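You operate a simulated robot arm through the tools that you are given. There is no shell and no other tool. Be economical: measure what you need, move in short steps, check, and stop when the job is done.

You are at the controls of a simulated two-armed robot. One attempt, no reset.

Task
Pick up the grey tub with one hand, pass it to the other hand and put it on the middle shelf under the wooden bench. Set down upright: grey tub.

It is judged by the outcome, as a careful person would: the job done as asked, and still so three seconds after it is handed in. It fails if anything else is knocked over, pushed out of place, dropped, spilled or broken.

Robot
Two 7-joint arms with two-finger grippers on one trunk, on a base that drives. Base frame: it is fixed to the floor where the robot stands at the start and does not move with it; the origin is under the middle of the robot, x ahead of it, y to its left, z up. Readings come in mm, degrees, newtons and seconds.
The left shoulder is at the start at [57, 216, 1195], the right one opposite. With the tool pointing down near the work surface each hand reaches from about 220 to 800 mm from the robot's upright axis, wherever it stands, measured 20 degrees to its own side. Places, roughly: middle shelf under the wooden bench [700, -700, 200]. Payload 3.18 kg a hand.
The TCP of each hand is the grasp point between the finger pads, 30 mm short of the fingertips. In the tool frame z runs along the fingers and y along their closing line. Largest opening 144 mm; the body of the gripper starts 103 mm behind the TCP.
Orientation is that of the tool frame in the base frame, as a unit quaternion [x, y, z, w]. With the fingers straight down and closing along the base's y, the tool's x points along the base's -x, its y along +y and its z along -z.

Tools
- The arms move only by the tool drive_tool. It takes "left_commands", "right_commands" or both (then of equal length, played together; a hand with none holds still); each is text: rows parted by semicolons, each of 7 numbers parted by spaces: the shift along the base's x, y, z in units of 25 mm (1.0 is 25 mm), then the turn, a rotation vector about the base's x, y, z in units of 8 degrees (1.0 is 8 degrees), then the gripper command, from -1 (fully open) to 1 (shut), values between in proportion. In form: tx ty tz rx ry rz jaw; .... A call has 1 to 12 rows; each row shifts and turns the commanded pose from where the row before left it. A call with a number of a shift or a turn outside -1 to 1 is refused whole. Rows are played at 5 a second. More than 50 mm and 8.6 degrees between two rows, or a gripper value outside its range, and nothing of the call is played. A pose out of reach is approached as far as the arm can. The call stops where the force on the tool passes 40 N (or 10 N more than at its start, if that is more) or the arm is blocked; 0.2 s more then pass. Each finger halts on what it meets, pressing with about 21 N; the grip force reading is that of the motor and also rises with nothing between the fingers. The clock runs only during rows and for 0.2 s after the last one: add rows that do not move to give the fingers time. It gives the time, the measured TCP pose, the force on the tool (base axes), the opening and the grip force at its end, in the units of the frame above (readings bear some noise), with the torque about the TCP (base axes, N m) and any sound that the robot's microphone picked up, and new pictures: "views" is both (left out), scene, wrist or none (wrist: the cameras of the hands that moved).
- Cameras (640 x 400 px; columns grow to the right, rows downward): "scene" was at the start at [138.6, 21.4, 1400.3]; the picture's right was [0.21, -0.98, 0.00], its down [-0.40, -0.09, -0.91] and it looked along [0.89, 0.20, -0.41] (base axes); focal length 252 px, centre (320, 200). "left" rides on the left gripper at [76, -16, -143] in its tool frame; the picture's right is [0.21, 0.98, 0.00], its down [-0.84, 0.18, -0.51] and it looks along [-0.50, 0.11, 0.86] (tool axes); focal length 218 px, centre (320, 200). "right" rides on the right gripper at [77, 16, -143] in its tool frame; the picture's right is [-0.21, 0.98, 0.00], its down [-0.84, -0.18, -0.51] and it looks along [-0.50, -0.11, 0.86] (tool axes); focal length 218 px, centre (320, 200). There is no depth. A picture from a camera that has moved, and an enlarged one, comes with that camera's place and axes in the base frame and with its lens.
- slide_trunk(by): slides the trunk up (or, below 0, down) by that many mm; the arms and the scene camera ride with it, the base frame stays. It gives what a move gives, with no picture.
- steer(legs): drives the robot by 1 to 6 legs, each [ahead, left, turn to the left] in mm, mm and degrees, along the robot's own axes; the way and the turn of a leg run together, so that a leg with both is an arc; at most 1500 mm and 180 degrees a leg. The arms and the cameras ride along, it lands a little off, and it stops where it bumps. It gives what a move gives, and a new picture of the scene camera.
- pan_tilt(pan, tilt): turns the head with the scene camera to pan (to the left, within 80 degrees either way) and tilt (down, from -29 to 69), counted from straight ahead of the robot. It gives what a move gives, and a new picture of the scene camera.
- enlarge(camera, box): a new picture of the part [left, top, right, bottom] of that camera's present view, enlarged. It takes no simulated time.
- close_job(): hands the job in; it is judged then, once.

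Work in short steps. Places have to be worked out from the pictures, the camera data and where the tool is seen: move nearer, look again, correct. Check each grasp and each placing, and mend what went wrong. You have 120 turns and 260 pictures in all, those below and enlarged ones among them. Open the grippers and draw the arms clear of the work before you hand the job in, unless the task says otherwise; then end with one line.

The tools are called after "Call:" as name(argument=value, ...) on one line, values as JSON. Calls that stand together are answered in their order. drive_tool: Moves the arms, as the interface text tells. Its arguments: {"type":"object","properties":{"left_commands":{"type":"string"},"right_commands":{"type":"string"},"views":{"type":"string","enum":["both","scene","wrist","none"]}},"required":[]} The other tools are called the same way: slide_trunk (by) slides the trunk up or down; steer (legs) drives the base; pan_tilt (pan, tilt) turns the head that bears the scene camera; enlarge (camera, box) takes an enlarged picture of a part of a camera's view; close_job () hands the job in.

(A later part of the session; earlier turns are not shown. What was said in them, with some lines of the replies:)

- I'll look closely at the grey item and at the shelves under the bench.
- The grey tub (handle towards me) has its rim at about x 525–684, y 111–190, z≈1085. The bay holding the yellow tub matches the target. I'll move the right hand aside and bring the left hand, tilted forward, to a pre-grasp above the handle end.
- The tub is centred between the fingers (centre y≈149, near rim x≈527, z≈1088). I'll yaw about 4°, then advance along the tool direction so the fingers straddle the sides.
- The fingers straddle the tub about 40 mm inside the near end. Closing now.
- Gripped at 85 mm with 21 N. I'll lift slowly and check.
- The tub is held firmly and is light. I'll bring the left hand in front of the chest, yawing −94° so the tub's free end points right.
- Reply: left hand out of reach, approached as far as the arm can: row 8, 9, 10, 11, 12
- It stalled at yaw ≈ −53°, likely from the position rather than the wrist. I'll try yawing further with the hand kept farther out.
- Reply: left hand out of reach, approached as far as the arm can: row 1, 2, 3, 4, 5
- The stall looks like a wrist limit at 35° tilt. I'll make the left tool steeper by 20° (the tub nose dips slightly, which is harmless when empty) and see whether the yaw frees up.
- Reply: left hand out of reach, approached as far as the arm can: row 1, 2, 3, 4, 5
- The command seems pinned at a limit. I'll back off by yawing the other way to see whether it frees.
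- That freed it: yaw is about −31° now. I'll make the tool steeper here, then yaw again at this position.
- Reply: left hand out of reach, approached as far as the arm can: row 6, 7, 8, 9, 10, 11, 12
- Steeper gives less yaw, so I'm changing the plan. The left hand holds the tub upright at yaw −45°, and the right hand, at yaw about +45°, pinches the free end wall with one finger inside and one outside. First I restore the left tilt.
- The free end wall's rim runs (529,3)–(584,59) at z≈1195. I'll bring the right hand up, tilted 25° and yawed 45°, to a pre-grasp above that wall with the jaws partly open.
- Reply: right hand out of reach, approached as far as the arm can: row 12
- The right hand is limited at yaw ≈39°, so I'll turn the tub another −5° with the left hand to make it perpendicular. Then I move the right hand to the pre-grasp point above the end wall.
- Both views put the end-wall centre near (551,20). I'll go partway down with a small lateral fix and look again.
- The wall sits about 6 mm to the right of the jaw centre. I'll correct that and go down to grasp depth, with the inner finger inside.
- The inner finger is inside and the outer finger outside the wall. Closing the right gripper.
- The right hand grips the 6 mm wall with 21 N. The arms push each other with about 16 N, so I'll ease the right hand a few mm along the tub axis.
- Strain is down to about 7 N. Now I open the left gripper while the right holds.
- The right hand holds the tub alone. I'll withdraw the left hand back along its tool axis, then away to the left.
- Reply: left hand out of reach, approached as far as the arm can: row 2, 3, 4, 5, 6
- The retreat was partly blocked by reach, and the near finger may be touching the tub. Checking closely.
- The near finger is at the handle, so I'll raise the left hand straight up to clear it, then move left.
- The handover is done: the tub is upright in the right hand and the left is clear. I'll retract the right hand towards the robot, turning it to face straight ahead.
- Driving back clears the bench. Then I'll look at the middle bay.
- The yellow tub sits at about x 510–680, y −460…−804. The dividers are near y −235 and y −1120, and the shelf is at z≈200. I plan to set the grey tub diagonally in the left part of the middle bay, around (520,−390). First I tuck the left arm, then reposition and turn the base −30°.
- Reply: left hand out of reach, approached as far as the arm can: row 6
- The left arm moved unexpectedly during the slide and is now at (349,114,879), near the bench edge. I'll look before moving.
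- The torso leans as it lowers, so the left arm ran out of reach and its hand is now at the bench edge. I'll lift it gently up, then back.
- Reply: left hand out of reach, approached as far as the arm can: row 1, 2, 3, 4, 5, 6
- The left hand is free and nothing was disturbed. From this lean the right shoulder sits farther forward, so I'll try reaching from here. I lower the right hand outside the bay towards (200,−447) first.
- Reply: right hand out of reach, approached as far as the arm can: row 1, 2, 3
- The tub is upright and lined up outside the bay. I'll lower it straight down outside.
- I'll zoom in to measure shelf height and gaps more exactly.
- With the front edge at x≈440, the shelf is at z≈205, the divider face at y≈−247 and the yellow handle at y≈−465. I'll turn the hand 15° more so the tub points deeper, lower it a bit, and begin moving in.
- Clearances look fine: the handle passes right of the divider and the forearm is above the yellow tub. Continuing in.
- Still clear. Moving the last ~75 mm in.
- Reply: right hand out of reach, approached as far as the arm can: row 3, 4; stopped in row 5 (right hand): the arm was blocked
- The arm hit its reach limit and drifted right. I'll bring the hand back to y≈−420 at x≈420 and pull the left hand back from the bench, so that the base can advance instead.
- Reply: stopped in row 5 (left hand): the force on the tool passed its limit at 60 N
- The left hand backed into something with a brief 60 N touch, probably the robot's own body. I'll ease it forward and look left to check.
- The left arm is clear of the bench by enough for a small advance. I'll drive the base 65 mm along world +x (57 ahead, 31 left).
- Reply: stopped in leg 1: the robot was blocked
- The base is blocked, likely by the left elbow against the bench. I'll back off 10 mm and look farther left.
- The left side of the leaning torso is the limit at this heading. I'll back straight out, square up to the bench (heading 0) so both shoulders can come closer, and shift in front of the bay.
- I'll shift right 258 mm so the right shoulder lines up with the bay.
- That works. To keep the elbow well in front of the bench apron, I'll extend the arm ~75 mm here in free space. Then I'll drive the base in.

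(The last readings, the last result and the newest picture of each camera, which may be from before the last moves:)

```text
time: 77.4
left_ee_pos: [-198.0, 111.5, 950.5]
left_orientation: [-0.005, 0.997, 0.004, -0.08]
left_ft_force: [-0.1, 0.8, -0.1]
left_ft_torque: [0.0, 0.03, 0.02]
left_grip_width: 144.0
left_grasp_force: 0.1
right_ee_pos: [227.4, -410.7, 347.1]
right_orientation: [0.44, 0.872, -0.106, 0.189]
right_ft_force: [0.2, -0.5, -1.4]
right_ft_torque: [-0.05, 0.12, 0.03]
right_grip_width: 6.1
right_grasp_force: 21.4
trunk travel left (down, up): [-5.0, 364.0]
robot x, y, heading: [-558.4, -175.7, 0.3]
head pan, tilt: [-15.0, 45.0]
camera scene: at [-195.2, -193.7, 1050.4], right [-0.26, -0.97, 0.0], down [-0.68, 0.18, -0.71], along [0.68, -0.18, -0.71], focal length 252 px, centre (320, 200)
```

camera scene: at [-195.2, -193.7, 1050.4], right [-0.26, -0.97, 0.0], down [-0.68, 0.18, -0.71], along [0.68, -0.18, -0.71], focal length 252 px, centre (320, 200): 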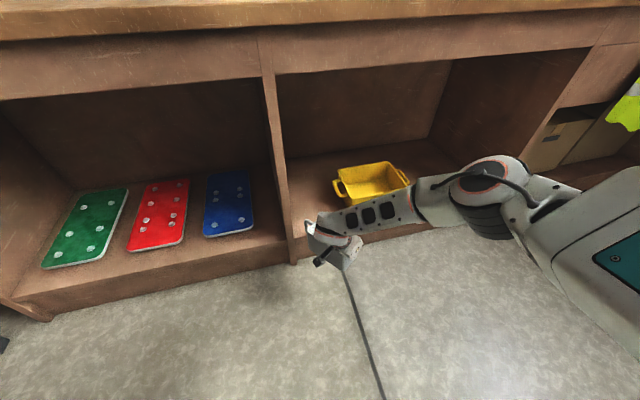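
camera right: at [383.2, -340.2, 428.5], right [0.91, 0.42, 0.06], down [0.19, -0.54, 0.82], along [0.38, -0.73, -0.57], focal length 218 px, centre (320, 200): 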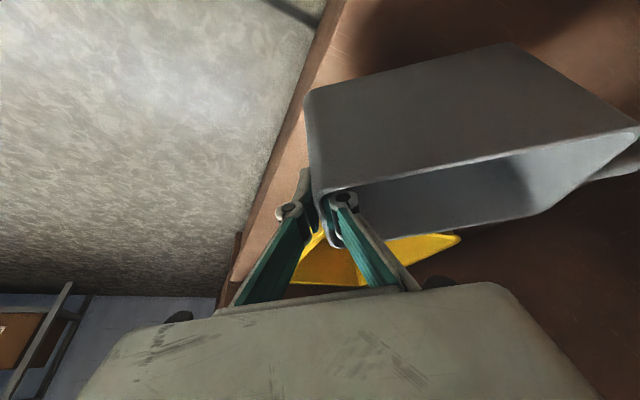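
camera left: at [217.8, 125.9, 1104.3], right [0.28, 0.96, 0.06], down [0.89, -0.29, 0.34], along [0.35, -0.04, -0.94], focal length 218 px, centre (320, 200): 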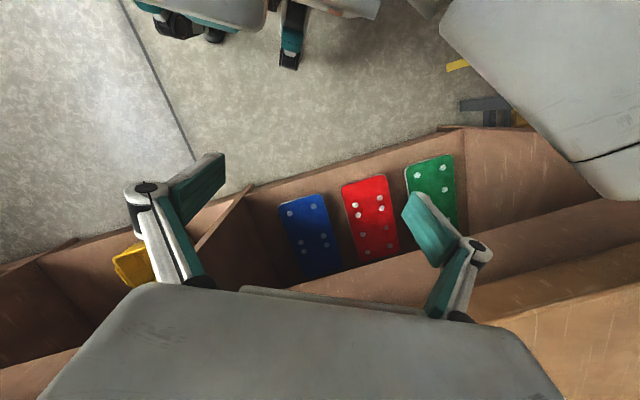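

Reachable. Now I drive forward 150 mm and check.

Call:
steer(legs=[[150, 0, 0]])

Call:
enlarge(camera="scene", box=[230, 130, 450, 300])

```text
time: 78.8
left_ee_pos: [-53.9, 110.9, 950.3]
left_orientation: [-0.005, 0.997, 0.004, -0.08]
left_ft_force: [-0.2, 0.1, 0.2]
left_ft_torque: [0.01, 0.0, 0.01]
left_grip_width: 144.0
left_grasp_force: 0.0
right_ee_pos: [371.0, -412.4, 346.8]
right_orientation: [0.44, 0.872, -0.107, 0.188]
right_ft_force: [1.3, -0.3, -1.6]
right_ft_torque: [-0.08, 0.13, 0.02]
right_grip_width: 5.8
right_grasp_force: 20.8
trunk travel left (down, up): [-5.0, 364.0]
robot x, y, heading: [-412.6, -176.6, 0.2]
head pan, tilt: [-15.0, 45.0]
camera scene: at [-50.0, -194.2, 1050.2], right [-0.26, -0.97, 0.0], down [-0.68, 0.18, -0.71], along [0.68, -0.18, -0.71], focal length 252 px, centre (320, 200)
```

scene: 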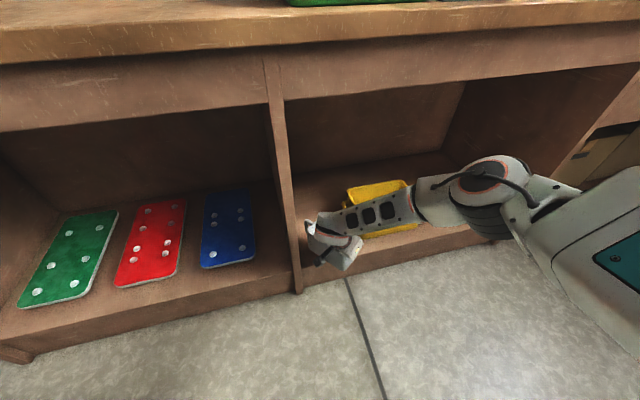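

```text
2.35 times, centred on (340, 215) of scene
camera zoom: at [-50.0, -194.2, 1050.2], right [-0.26, -0.97, 0.0], down [-0.68, 0.18, -0.71], along [0.68, -0.18, -0.71], focal length 592 px, centre (273, 165)
```

zoom: 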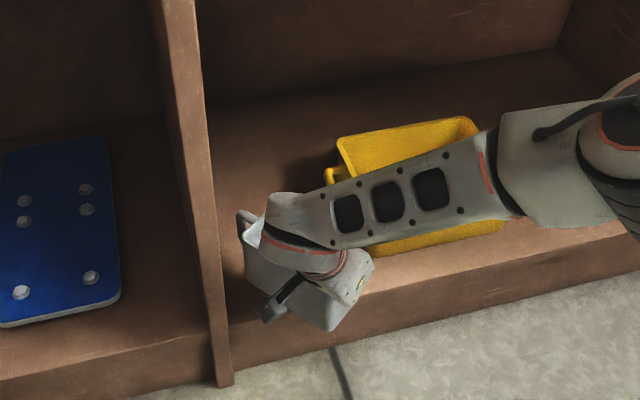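

All clear. Driving the remaining ~115 mm.

Call:
steer(legs=[[117, 0, 0]])

Call:
enlarge(camera="scene", box=[230, 130, 450, 300])

Call:
enlarge(camera="right", box=[0, 0, 640, 400])

```text
time: 80.0
left_ee_pos: [62.8, 111.3, 950.5]
left_orientation: [-0.006, 0.997, 0.004, -0.081]
left_ft_force: [-0.5, -0.1, -0.5]
left_ft_torque: [-0.02, 0.01, 0.0]
left_grip_width: 144.2
left_grasp_force: 0.2
right_ee_pos: [487.4, -410.8, 346.0]
right_orientation: [0.44, 0.871, -0.108, 0.188]
right_ft_force: [0.0, 0.4, -1.9]
right_ft_torque: [-0.09, 0.11, 0.01]
right_grip_width: 6.0
right_grasp_force: 20.9
trunk travel left (down, up): [-5.0, 364.0]
robot x, y, heading: [-297.9, -176.5, -0.2]
head pan, tilt: [-15.0, 45.0]
camera scene: at [66.0, -193.2, 1050.1], right [-0.26, -0.97, 0.0], down [-0.68, 0.18, -0.71], along [0.68, -0.18, -0.71], focal length 252 px, centre (320, 200)
```

scene: 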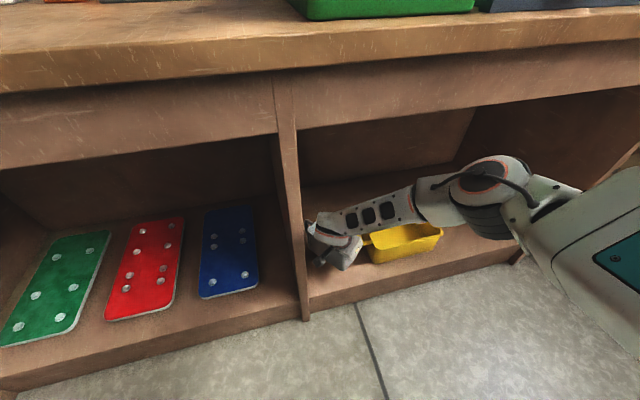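

```text
2.35 times, centred on (340, 215) of scene
camera zoom: at [66.0, -193.2, 1050.1], right [-0.26, -0.97, 0.0], down [-0.68, 0.18, -0.71], along [0.68, -0.18, -0.71], focal length 592 px, centre (273, 165)
```

zoom: 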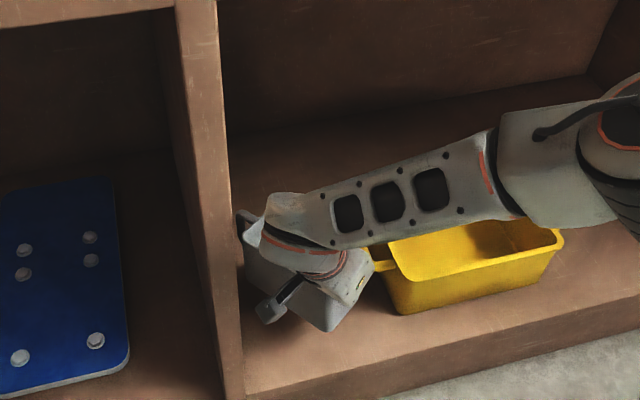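

```text
1.00 times, centred on (320, 200) of right (not enlarged: the box is as wide or as high as the picture)
camera zoom: at [425.8, -294.5, 442.7], right [0.9, 0.42, 0.07], down [0.19, -0.54, 0.82], along [0.38, -0.73, -0.57], focal length 218 px, centre (320, 200)
```

zoom: 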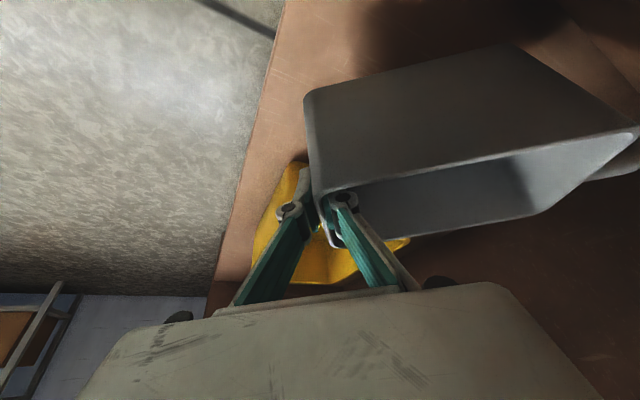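

Positioned at (487,−411) with ~35 mm to the yellow handle and ~35 mm to the divider. I'll level the 1.3° roll and lower towards the shelf.

Call:
drive_tool(right_commands="0 0 -0.4 0.1 -0.13 0 1; 0 0 -0.5 0 0 0 1; 0 0 -0.5 0 0 0 1; 0 0 -0.4 0 0 0 1; 0 0 0 0 0 0 1", views="wrist")

Call:
enlarge(camera="scene", box=[270, 170, 410, 300])

```text
time: 81.2
left_ee_pos: [61.7, 112.3, 950.3]
left_orientation: [-0.006, 0.997, 0.003, -0.081]
left_ft_force: [0.3, 0.1, 0.0]
left_ft_torque: [-0.01, 0.0, -0.03]
left_grip_width: 144.0
left_grasp_force: 0.1
right_ee_pos: [488.8, -410.7, 300.5]
right_orientation: [0.442, 0.87, -0.098, 0.193]
right_ft_force: [-0.3, -0.2, -2.6]
right_ft_torque: [-0.07, 0.12, -0.01]
right_grip_width: 6.3
right_grasp_force: 20.5
trunk travel left (down, up): [-5.0, 364.0]
robot x, y, heading: [-294.7, -172.9, 0.2]
head pan, tilt: [-15.0, 45.0]
camera right: at [424.3, -295.9, 397.5], right [0.9, 0.42, 0.09], down [0.18, -0.55, 0.82], along [0.4, -0.72, -0.57], focal length 218 px, centre (320, 200)
```

right: 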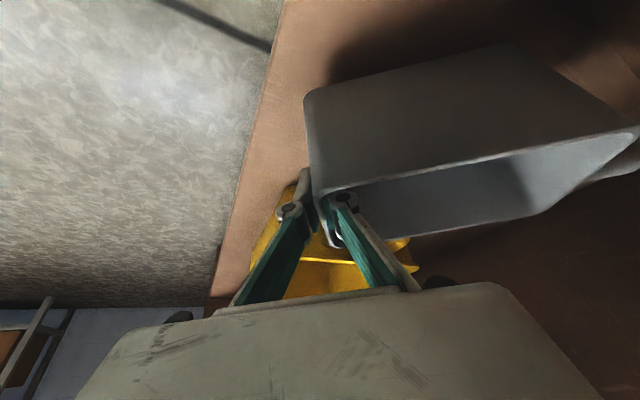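

```text
3.08 times, centred on (340, 235) of scene
camera zoom: at [65.5, -193.2, 1050.4], right [-0.26, -0.97, 0.0], down [-0.68, 0.18, -0.71], along [0.68, -0.18, -0.71], focal length 774 px, centre (258, 92)
```

zoom: 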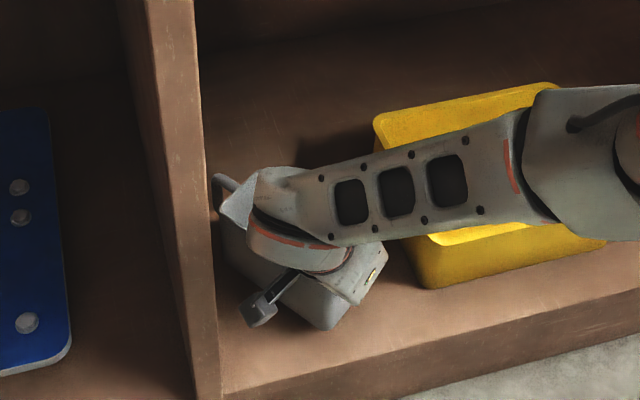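

No contact yet at z=300. Lowering in 5 mm rows.

Call:
drive_tool(right_commands="0 0 -0.2 0 0 0 1; 0 0 -0.2 0 0 0 1; 0 0 -0.2 0 0 0 1; 0 0 0 0 0 0 1", views="none")

```text
time: 82.2
left_ee_pos: [62.8, 112.0, 950.2]
left_orientation: [-0.006, 0.997, 0.004, -0.08]
left_ft_force: [0.2, 0.3, -0.2]
left_ft_torque: [0.0, 0.01, 0.0]
left_grip_width: 144.1
left_grasp_force: 0.1
right_ee_pos: [488.4, -410.2, 286.6]
right_orientation: [0.443, 0.87, -0.097, 0.194]
right_ft_force: [0.3, -0.1, -1.7]
right_ft_torque: [-0.06, 0.11, -0.05]
right_grip_width: 5.9
right_grasp_force: 20.8
trunk travel left (down, up): [-5.0, 364.0]
robot x, y, heading: [-301.4, -176.9, 0.2]
head pan, tilt: [-15.0, 45.0]
```

Still free, so I'll go on down carefully.

Call:
drive_tool(right_commands="0 0 -0.16 0 0 0 1; 0 0 -0.16 0 0 0 1; 0 0 0 0 0 0 1", views="none")

Call:
drive_tool(right_commands="0 0 -0.12 0 0 0 1; 0 0 0 0 0 0 1", views="none")

Call:
enlarge(camera="right", box=[200, 0, 640, 275])

```text
time: 83.0
left_ee_pos: [61.5, 112.0, 950.5]
left_orientation: [-0.006, 0.997, 0.004, -0.08]
left_ft_force: [-0.6, -0.1, -0.2]
left_ft_torque: [-0.03, 0.0, -0.01]
left_grip_width: 144.1
left_grasp_force: 0.3
right_ee_pos: [487.8, -410.9, 278.5]
right_orientation: [0.443, 0.87, -0.098, 0.193]
right_ft_force: [-0.1, 0.5, 0.4]
right_ft_torque: [0.01, 0.06, 0.0]
right_grip_width: 6.0
right_grasp_force: 20.8
trunk travel left (down, up): [-5.0, 364.0]
robot x, y, heading: [-298.4, -175.4, 0.5]
head pan, tilt: [-15.0, 45.0]
```

```text
time: 83.6
left_ee_pos: [60.2, 111.9, 950.4]
left_orientation: [-0.005, 0.997, 0.003, -0.081]
left_ft_force: [-0.5, -0.7, -0.6]
left_ft_torque: [0.03, -0.02, -0.04]
left_grip_width: 143.8
left_grasp_force: 0.0
right_ee_pos: [488.4, -410.3, 276.6]
right_orientation: [0.443, 0.87, -0.097, 0.194]
right_ft_force: [-0.8, -1.6, 5.0]
right_ft_torque: [0.16, 0.19, 0.0]
right_grip_width: 6.0
right_grasp_force: 21.1
trunk travel left (down, up): [-5.0, 364.0]
robot x, y, heading: [-297.7, -172.6, 0.4]
head pan, tilt: [-15.0, 45.0]
```

```text
1.45 times, centred on (420, 138) of right
camera zoom: at [424.8, -296.0, 373.6], right [0.9, 0.42, 0.09], down [0.18, -0.55, 0.82], along [0.4, -0.72, -0.57], focal length 318 px, centre (174, 291)
```

zoom: 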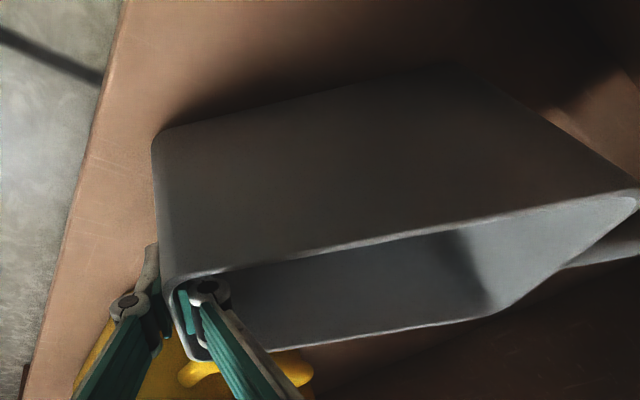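

Contact with the shelf at about 6 N. I'll open the fingers gently to ~50 mm.

Call:
drive_tool(right_commands="0 0 -0.02 0 0 0 0.8; 0 0 0 0 0 0 0.6; 0 0 0 0 0 0 0.4; 0 0 0 0 0 0 0.3; 0 0 0 0 0 0 0.3", views="wrist")

```text
time: 84.8
left_ee_pos: [61.9, 112.6, 950.5]
left_orientation: [-0.005, 0.997, 0.004, -0.08]
left_ft_force: [0.2, 0.0, 0.9]
left_ft_torque: [0.0, 0.02, 0.04]
left_grip_width: 144.0
left_grasp_force: 0.2
right_ee_pos: [487.1, -410.0, 275.4]
right_orientation: [0.442, 0.871, -0.097, 0.193]
right_ft_force: [0.4, -0.4, 0.6]
right_ft_torque: [-0.03, -0.01, 0.02]
right_grip_width: 50.5
right_grasp_force: 0.1
trunk travel left (down, up): [-5.0, 364.0]
robot x, y, heading: [-295.8, -176.6, 0.3]
head pan, tilt: [-15.0, 45.0]
camera right: at [423.7, -295.6, 372.2], right [0.9, 0.42, 0.09], down [0.18, -0.55, 0.82], along [0.39, -0.72, -0.57], focal length 218 px, centre (320, 200)
```

right: 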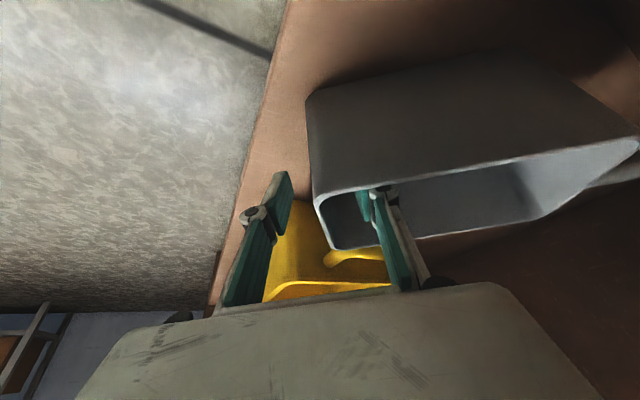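

Released cleanly, with the tub standing on the shelf. I'll raise the hand straight up out of the tub.

Call:
drive_tool(right_commands="0 0 0.4 0 0 0 0.3; 0 0 0.7 0 0 0 0.3; 0 0 0.8 0 0 0 0.3; 0 0 0.8 0 0 0 0.3; 0 0 0.8 0 0 0 0.3; 0 0 0.8 0 0 0 0.3; 0 0 0 0 0 0 0.3", views="wrist")

```text
time: 86.4
left_ee_pos: [62.7, 112.2, 949.9]
left_orientation: [-0.006, 0.997, 0.004, -0.08]
left_ft_force: [-0.2, 0.4, -0.7]
left_ft_torque: [-0.01, -0.02, -0.02]
left_grip_width: 143.9
left_grasp_force: 0.0
right_ee_pos: [485.7, -411.0, 381.7]
right_orientation: [0.443, 0.87, -0.098, 0.193]
right_ft_force: [0.3, 0.1, 0.4]
right_ft_torque: [0.01, 0.03, -0.02]
right_grip_width: 50.5
right_grasp_force: 0.2
trunk travel left (down, up): [-5.0, 364.0]
robot x, y, heading: [-296.7, -170.1, 0.2]
head pan, tilt: [-15.0, 45.0]
camera right: at [423.5, -296.1, 478.7], right [0.9, 0.42, 0.09], down [0.18, -0.55, 0.82], along [0.39, -0.72, -0.57], focal length 218 px, centre (320, 200)
```

right: 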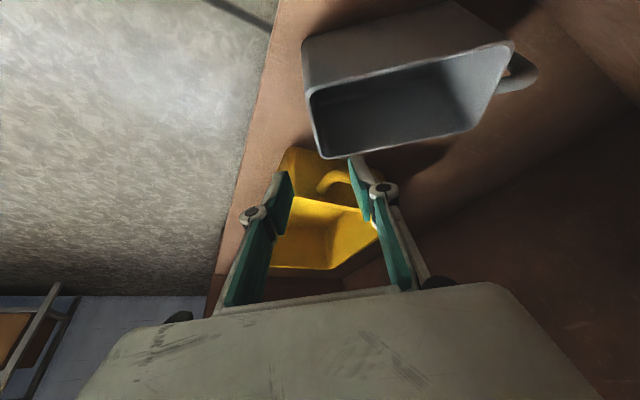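

The hand is above the tub and clear. I'll back the base straight out and check the result.

Call:
steer(legs=[[-350, 0, 0]])

Call:
drive_tool(right_commands="-0.5 -0.6 0.6 0 0 0 -1; -0.5 -0.6 0.6 0 0 0 -1; -0.5 -0.6 0.6 0 0 0 -1; -0.5 -0.6 0.6 0 0 0 -1; -0.5 -0.6 0.6 0 0 0 -1; 0 0 0 0 0 0 -1", views="scene")

Call:
enlarge(camera="scene", box=[250, 130, 450, 280])

```text
time: 88.7
left_ee_pos: [-290.7, 110.2, 950.4]
left_orientation: [-0.004, 0.997, 0.004, -0.08]
left_ft_force: [-0.7, 0.2, 0.2]
left_ft_torque: [0.0, 0.01, 0.04]
left_grip_width: 144.2
left_grasp_force: 0.1
right_ee_pos: [132.0, -414.4, 382.3]
right_orientation: [0.444, 0.87, -0.098, 0.193]
right_ft_force: [0.0, -1.6, 0.1]
right_ft_torque: [0.03, -0.05, -0.03]
right_grip_width: 50.3
right_grasp_force: 0.0
trunk travel left (down, up): [-5.0, 364.0]
robot x, y, heading: [-653.0, -171.6, 0.1]
head pan, tilt: [-15.0, 45.0]
camera scene: at [-288.3, -194.9, 1050.6], right [-0.26, -0.97, 0.0], down [-0.68, 0.18, -0.71], along [0.68, -0.18, -0.71], focal length 252 px, centre (320, 200)
```

scene: 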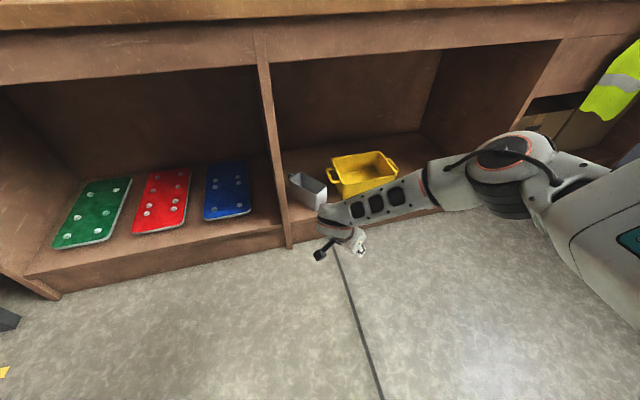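

```text
time: 90.1
left_ee_pos: [-289.9, 109.6, 949.4]
left_orientation: [-0.004, 0.997, 0.004, -0.08]
left_ft_force: [0.1, -0.2, 0.2]
left_ft_torque: [0.01, 0.0, 0.0]
left_grip_width: 144.1
left_grasp_force: 0.1
right_ee_pos: [71.0, -487.6, 456.8]
right_orientation: [0.444, 0.87, -0.098, 0.193]
right_ft_force: [-0.6, 0.1, 0.3]
right_ft_torque: [0.03, 0.05, 0.02]
right_grip_width: 143.9
right_grasp_force: 0.0
trunk travel left (down, up): [-5.0, 364.0]
robot x, y, heading: [-651.3, -175.9, 0.0]
head pan, tilt: [-15.0, 45.0]
camera scene: at [-288.0, -194.9, 1050.3], right [-0.26, -0.97, 0.0], down [-0.68, 0.18, -0.71], along [0.68, -0.18, -0.71], focal length 252 px, centre (320, 200)
```

scene: 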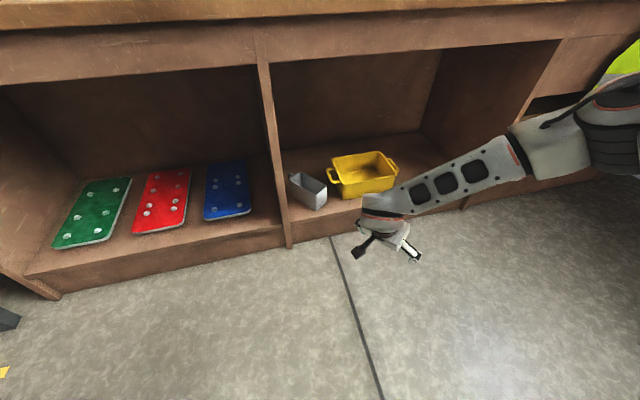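

```text
2.67 times, centred on (350, 205) of scene
camera zoom: at [-288.0, -194.9, 1050.3], right [-0.26, -0.97, 0.0], down [-0.68, 0.18, -0.71], along [0.68, -0.18, -0.71], focal length 671 px, centre (240, 187)
```

zoom: 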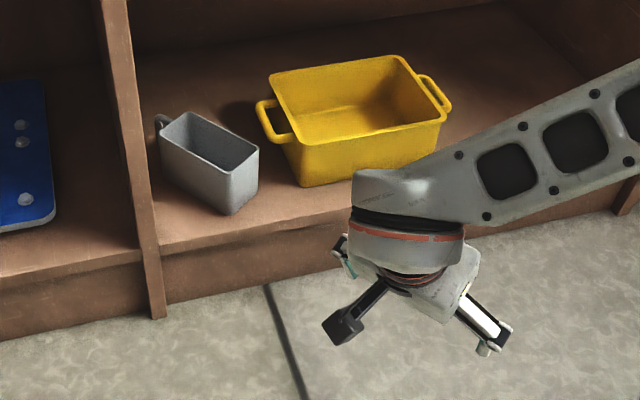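

The grey tub stands upright on the middle shelf and the yellow tub is untouched. One look at the bench top to make sure everything there is in place.

Call:
pan_tilt(pan=20, tilt=5)

```text
time: 91.1
left_ee_pos: [-290.6, 110.9, 949.7]
left_orientation: [-0.004, 0.997, 0.004, -0.08]
left_ft_force: [-0.4, 0.1, -0.6]
left_ft_torque: [-0.03, 0.01, 0.0]
left_grip_width: 144.0
left_grasp_force: 0.1
right_ee_pos: [69.7, -488.9, 457.8]
right_orientation: [0.444, 0.87, -0.098, 0.193]
right_ft_force: [0.1, 0.9, 0.3]
right_ft_torque: [-0.01, 0.0, 0.01]
right_grip_width: 144.2
right_grasp_force: 0.0
trunk travel left (down, up): [-5.0, 364.0]
robot x, y, heading: [-650.3, -178.9, -0.1]
head pan, tilt: [20.0, 5.0]
camera scene: at [-280.2, -142.5, 1113.4], right [0.34, -0.94, 0.0], down [-0.08, -0.03, -1.0], along [0.94, 0.34, -0.09], focal length 252 px, centre (320, 200)
```

scene: 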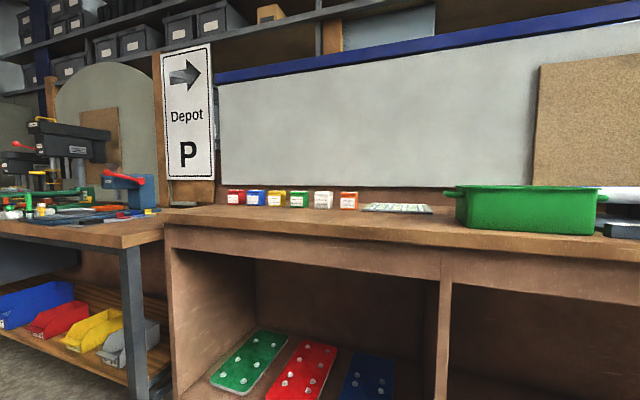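

Everything on the bench is in place, and both grippers are open and clear. Handing in.

Call:
close_job()

```text
The job is handed in.
```

The grey tub was picked up with the left hand, passed in the air to the right hand, and set down upright on the middle shelf under the bench; nothing else looks moved.
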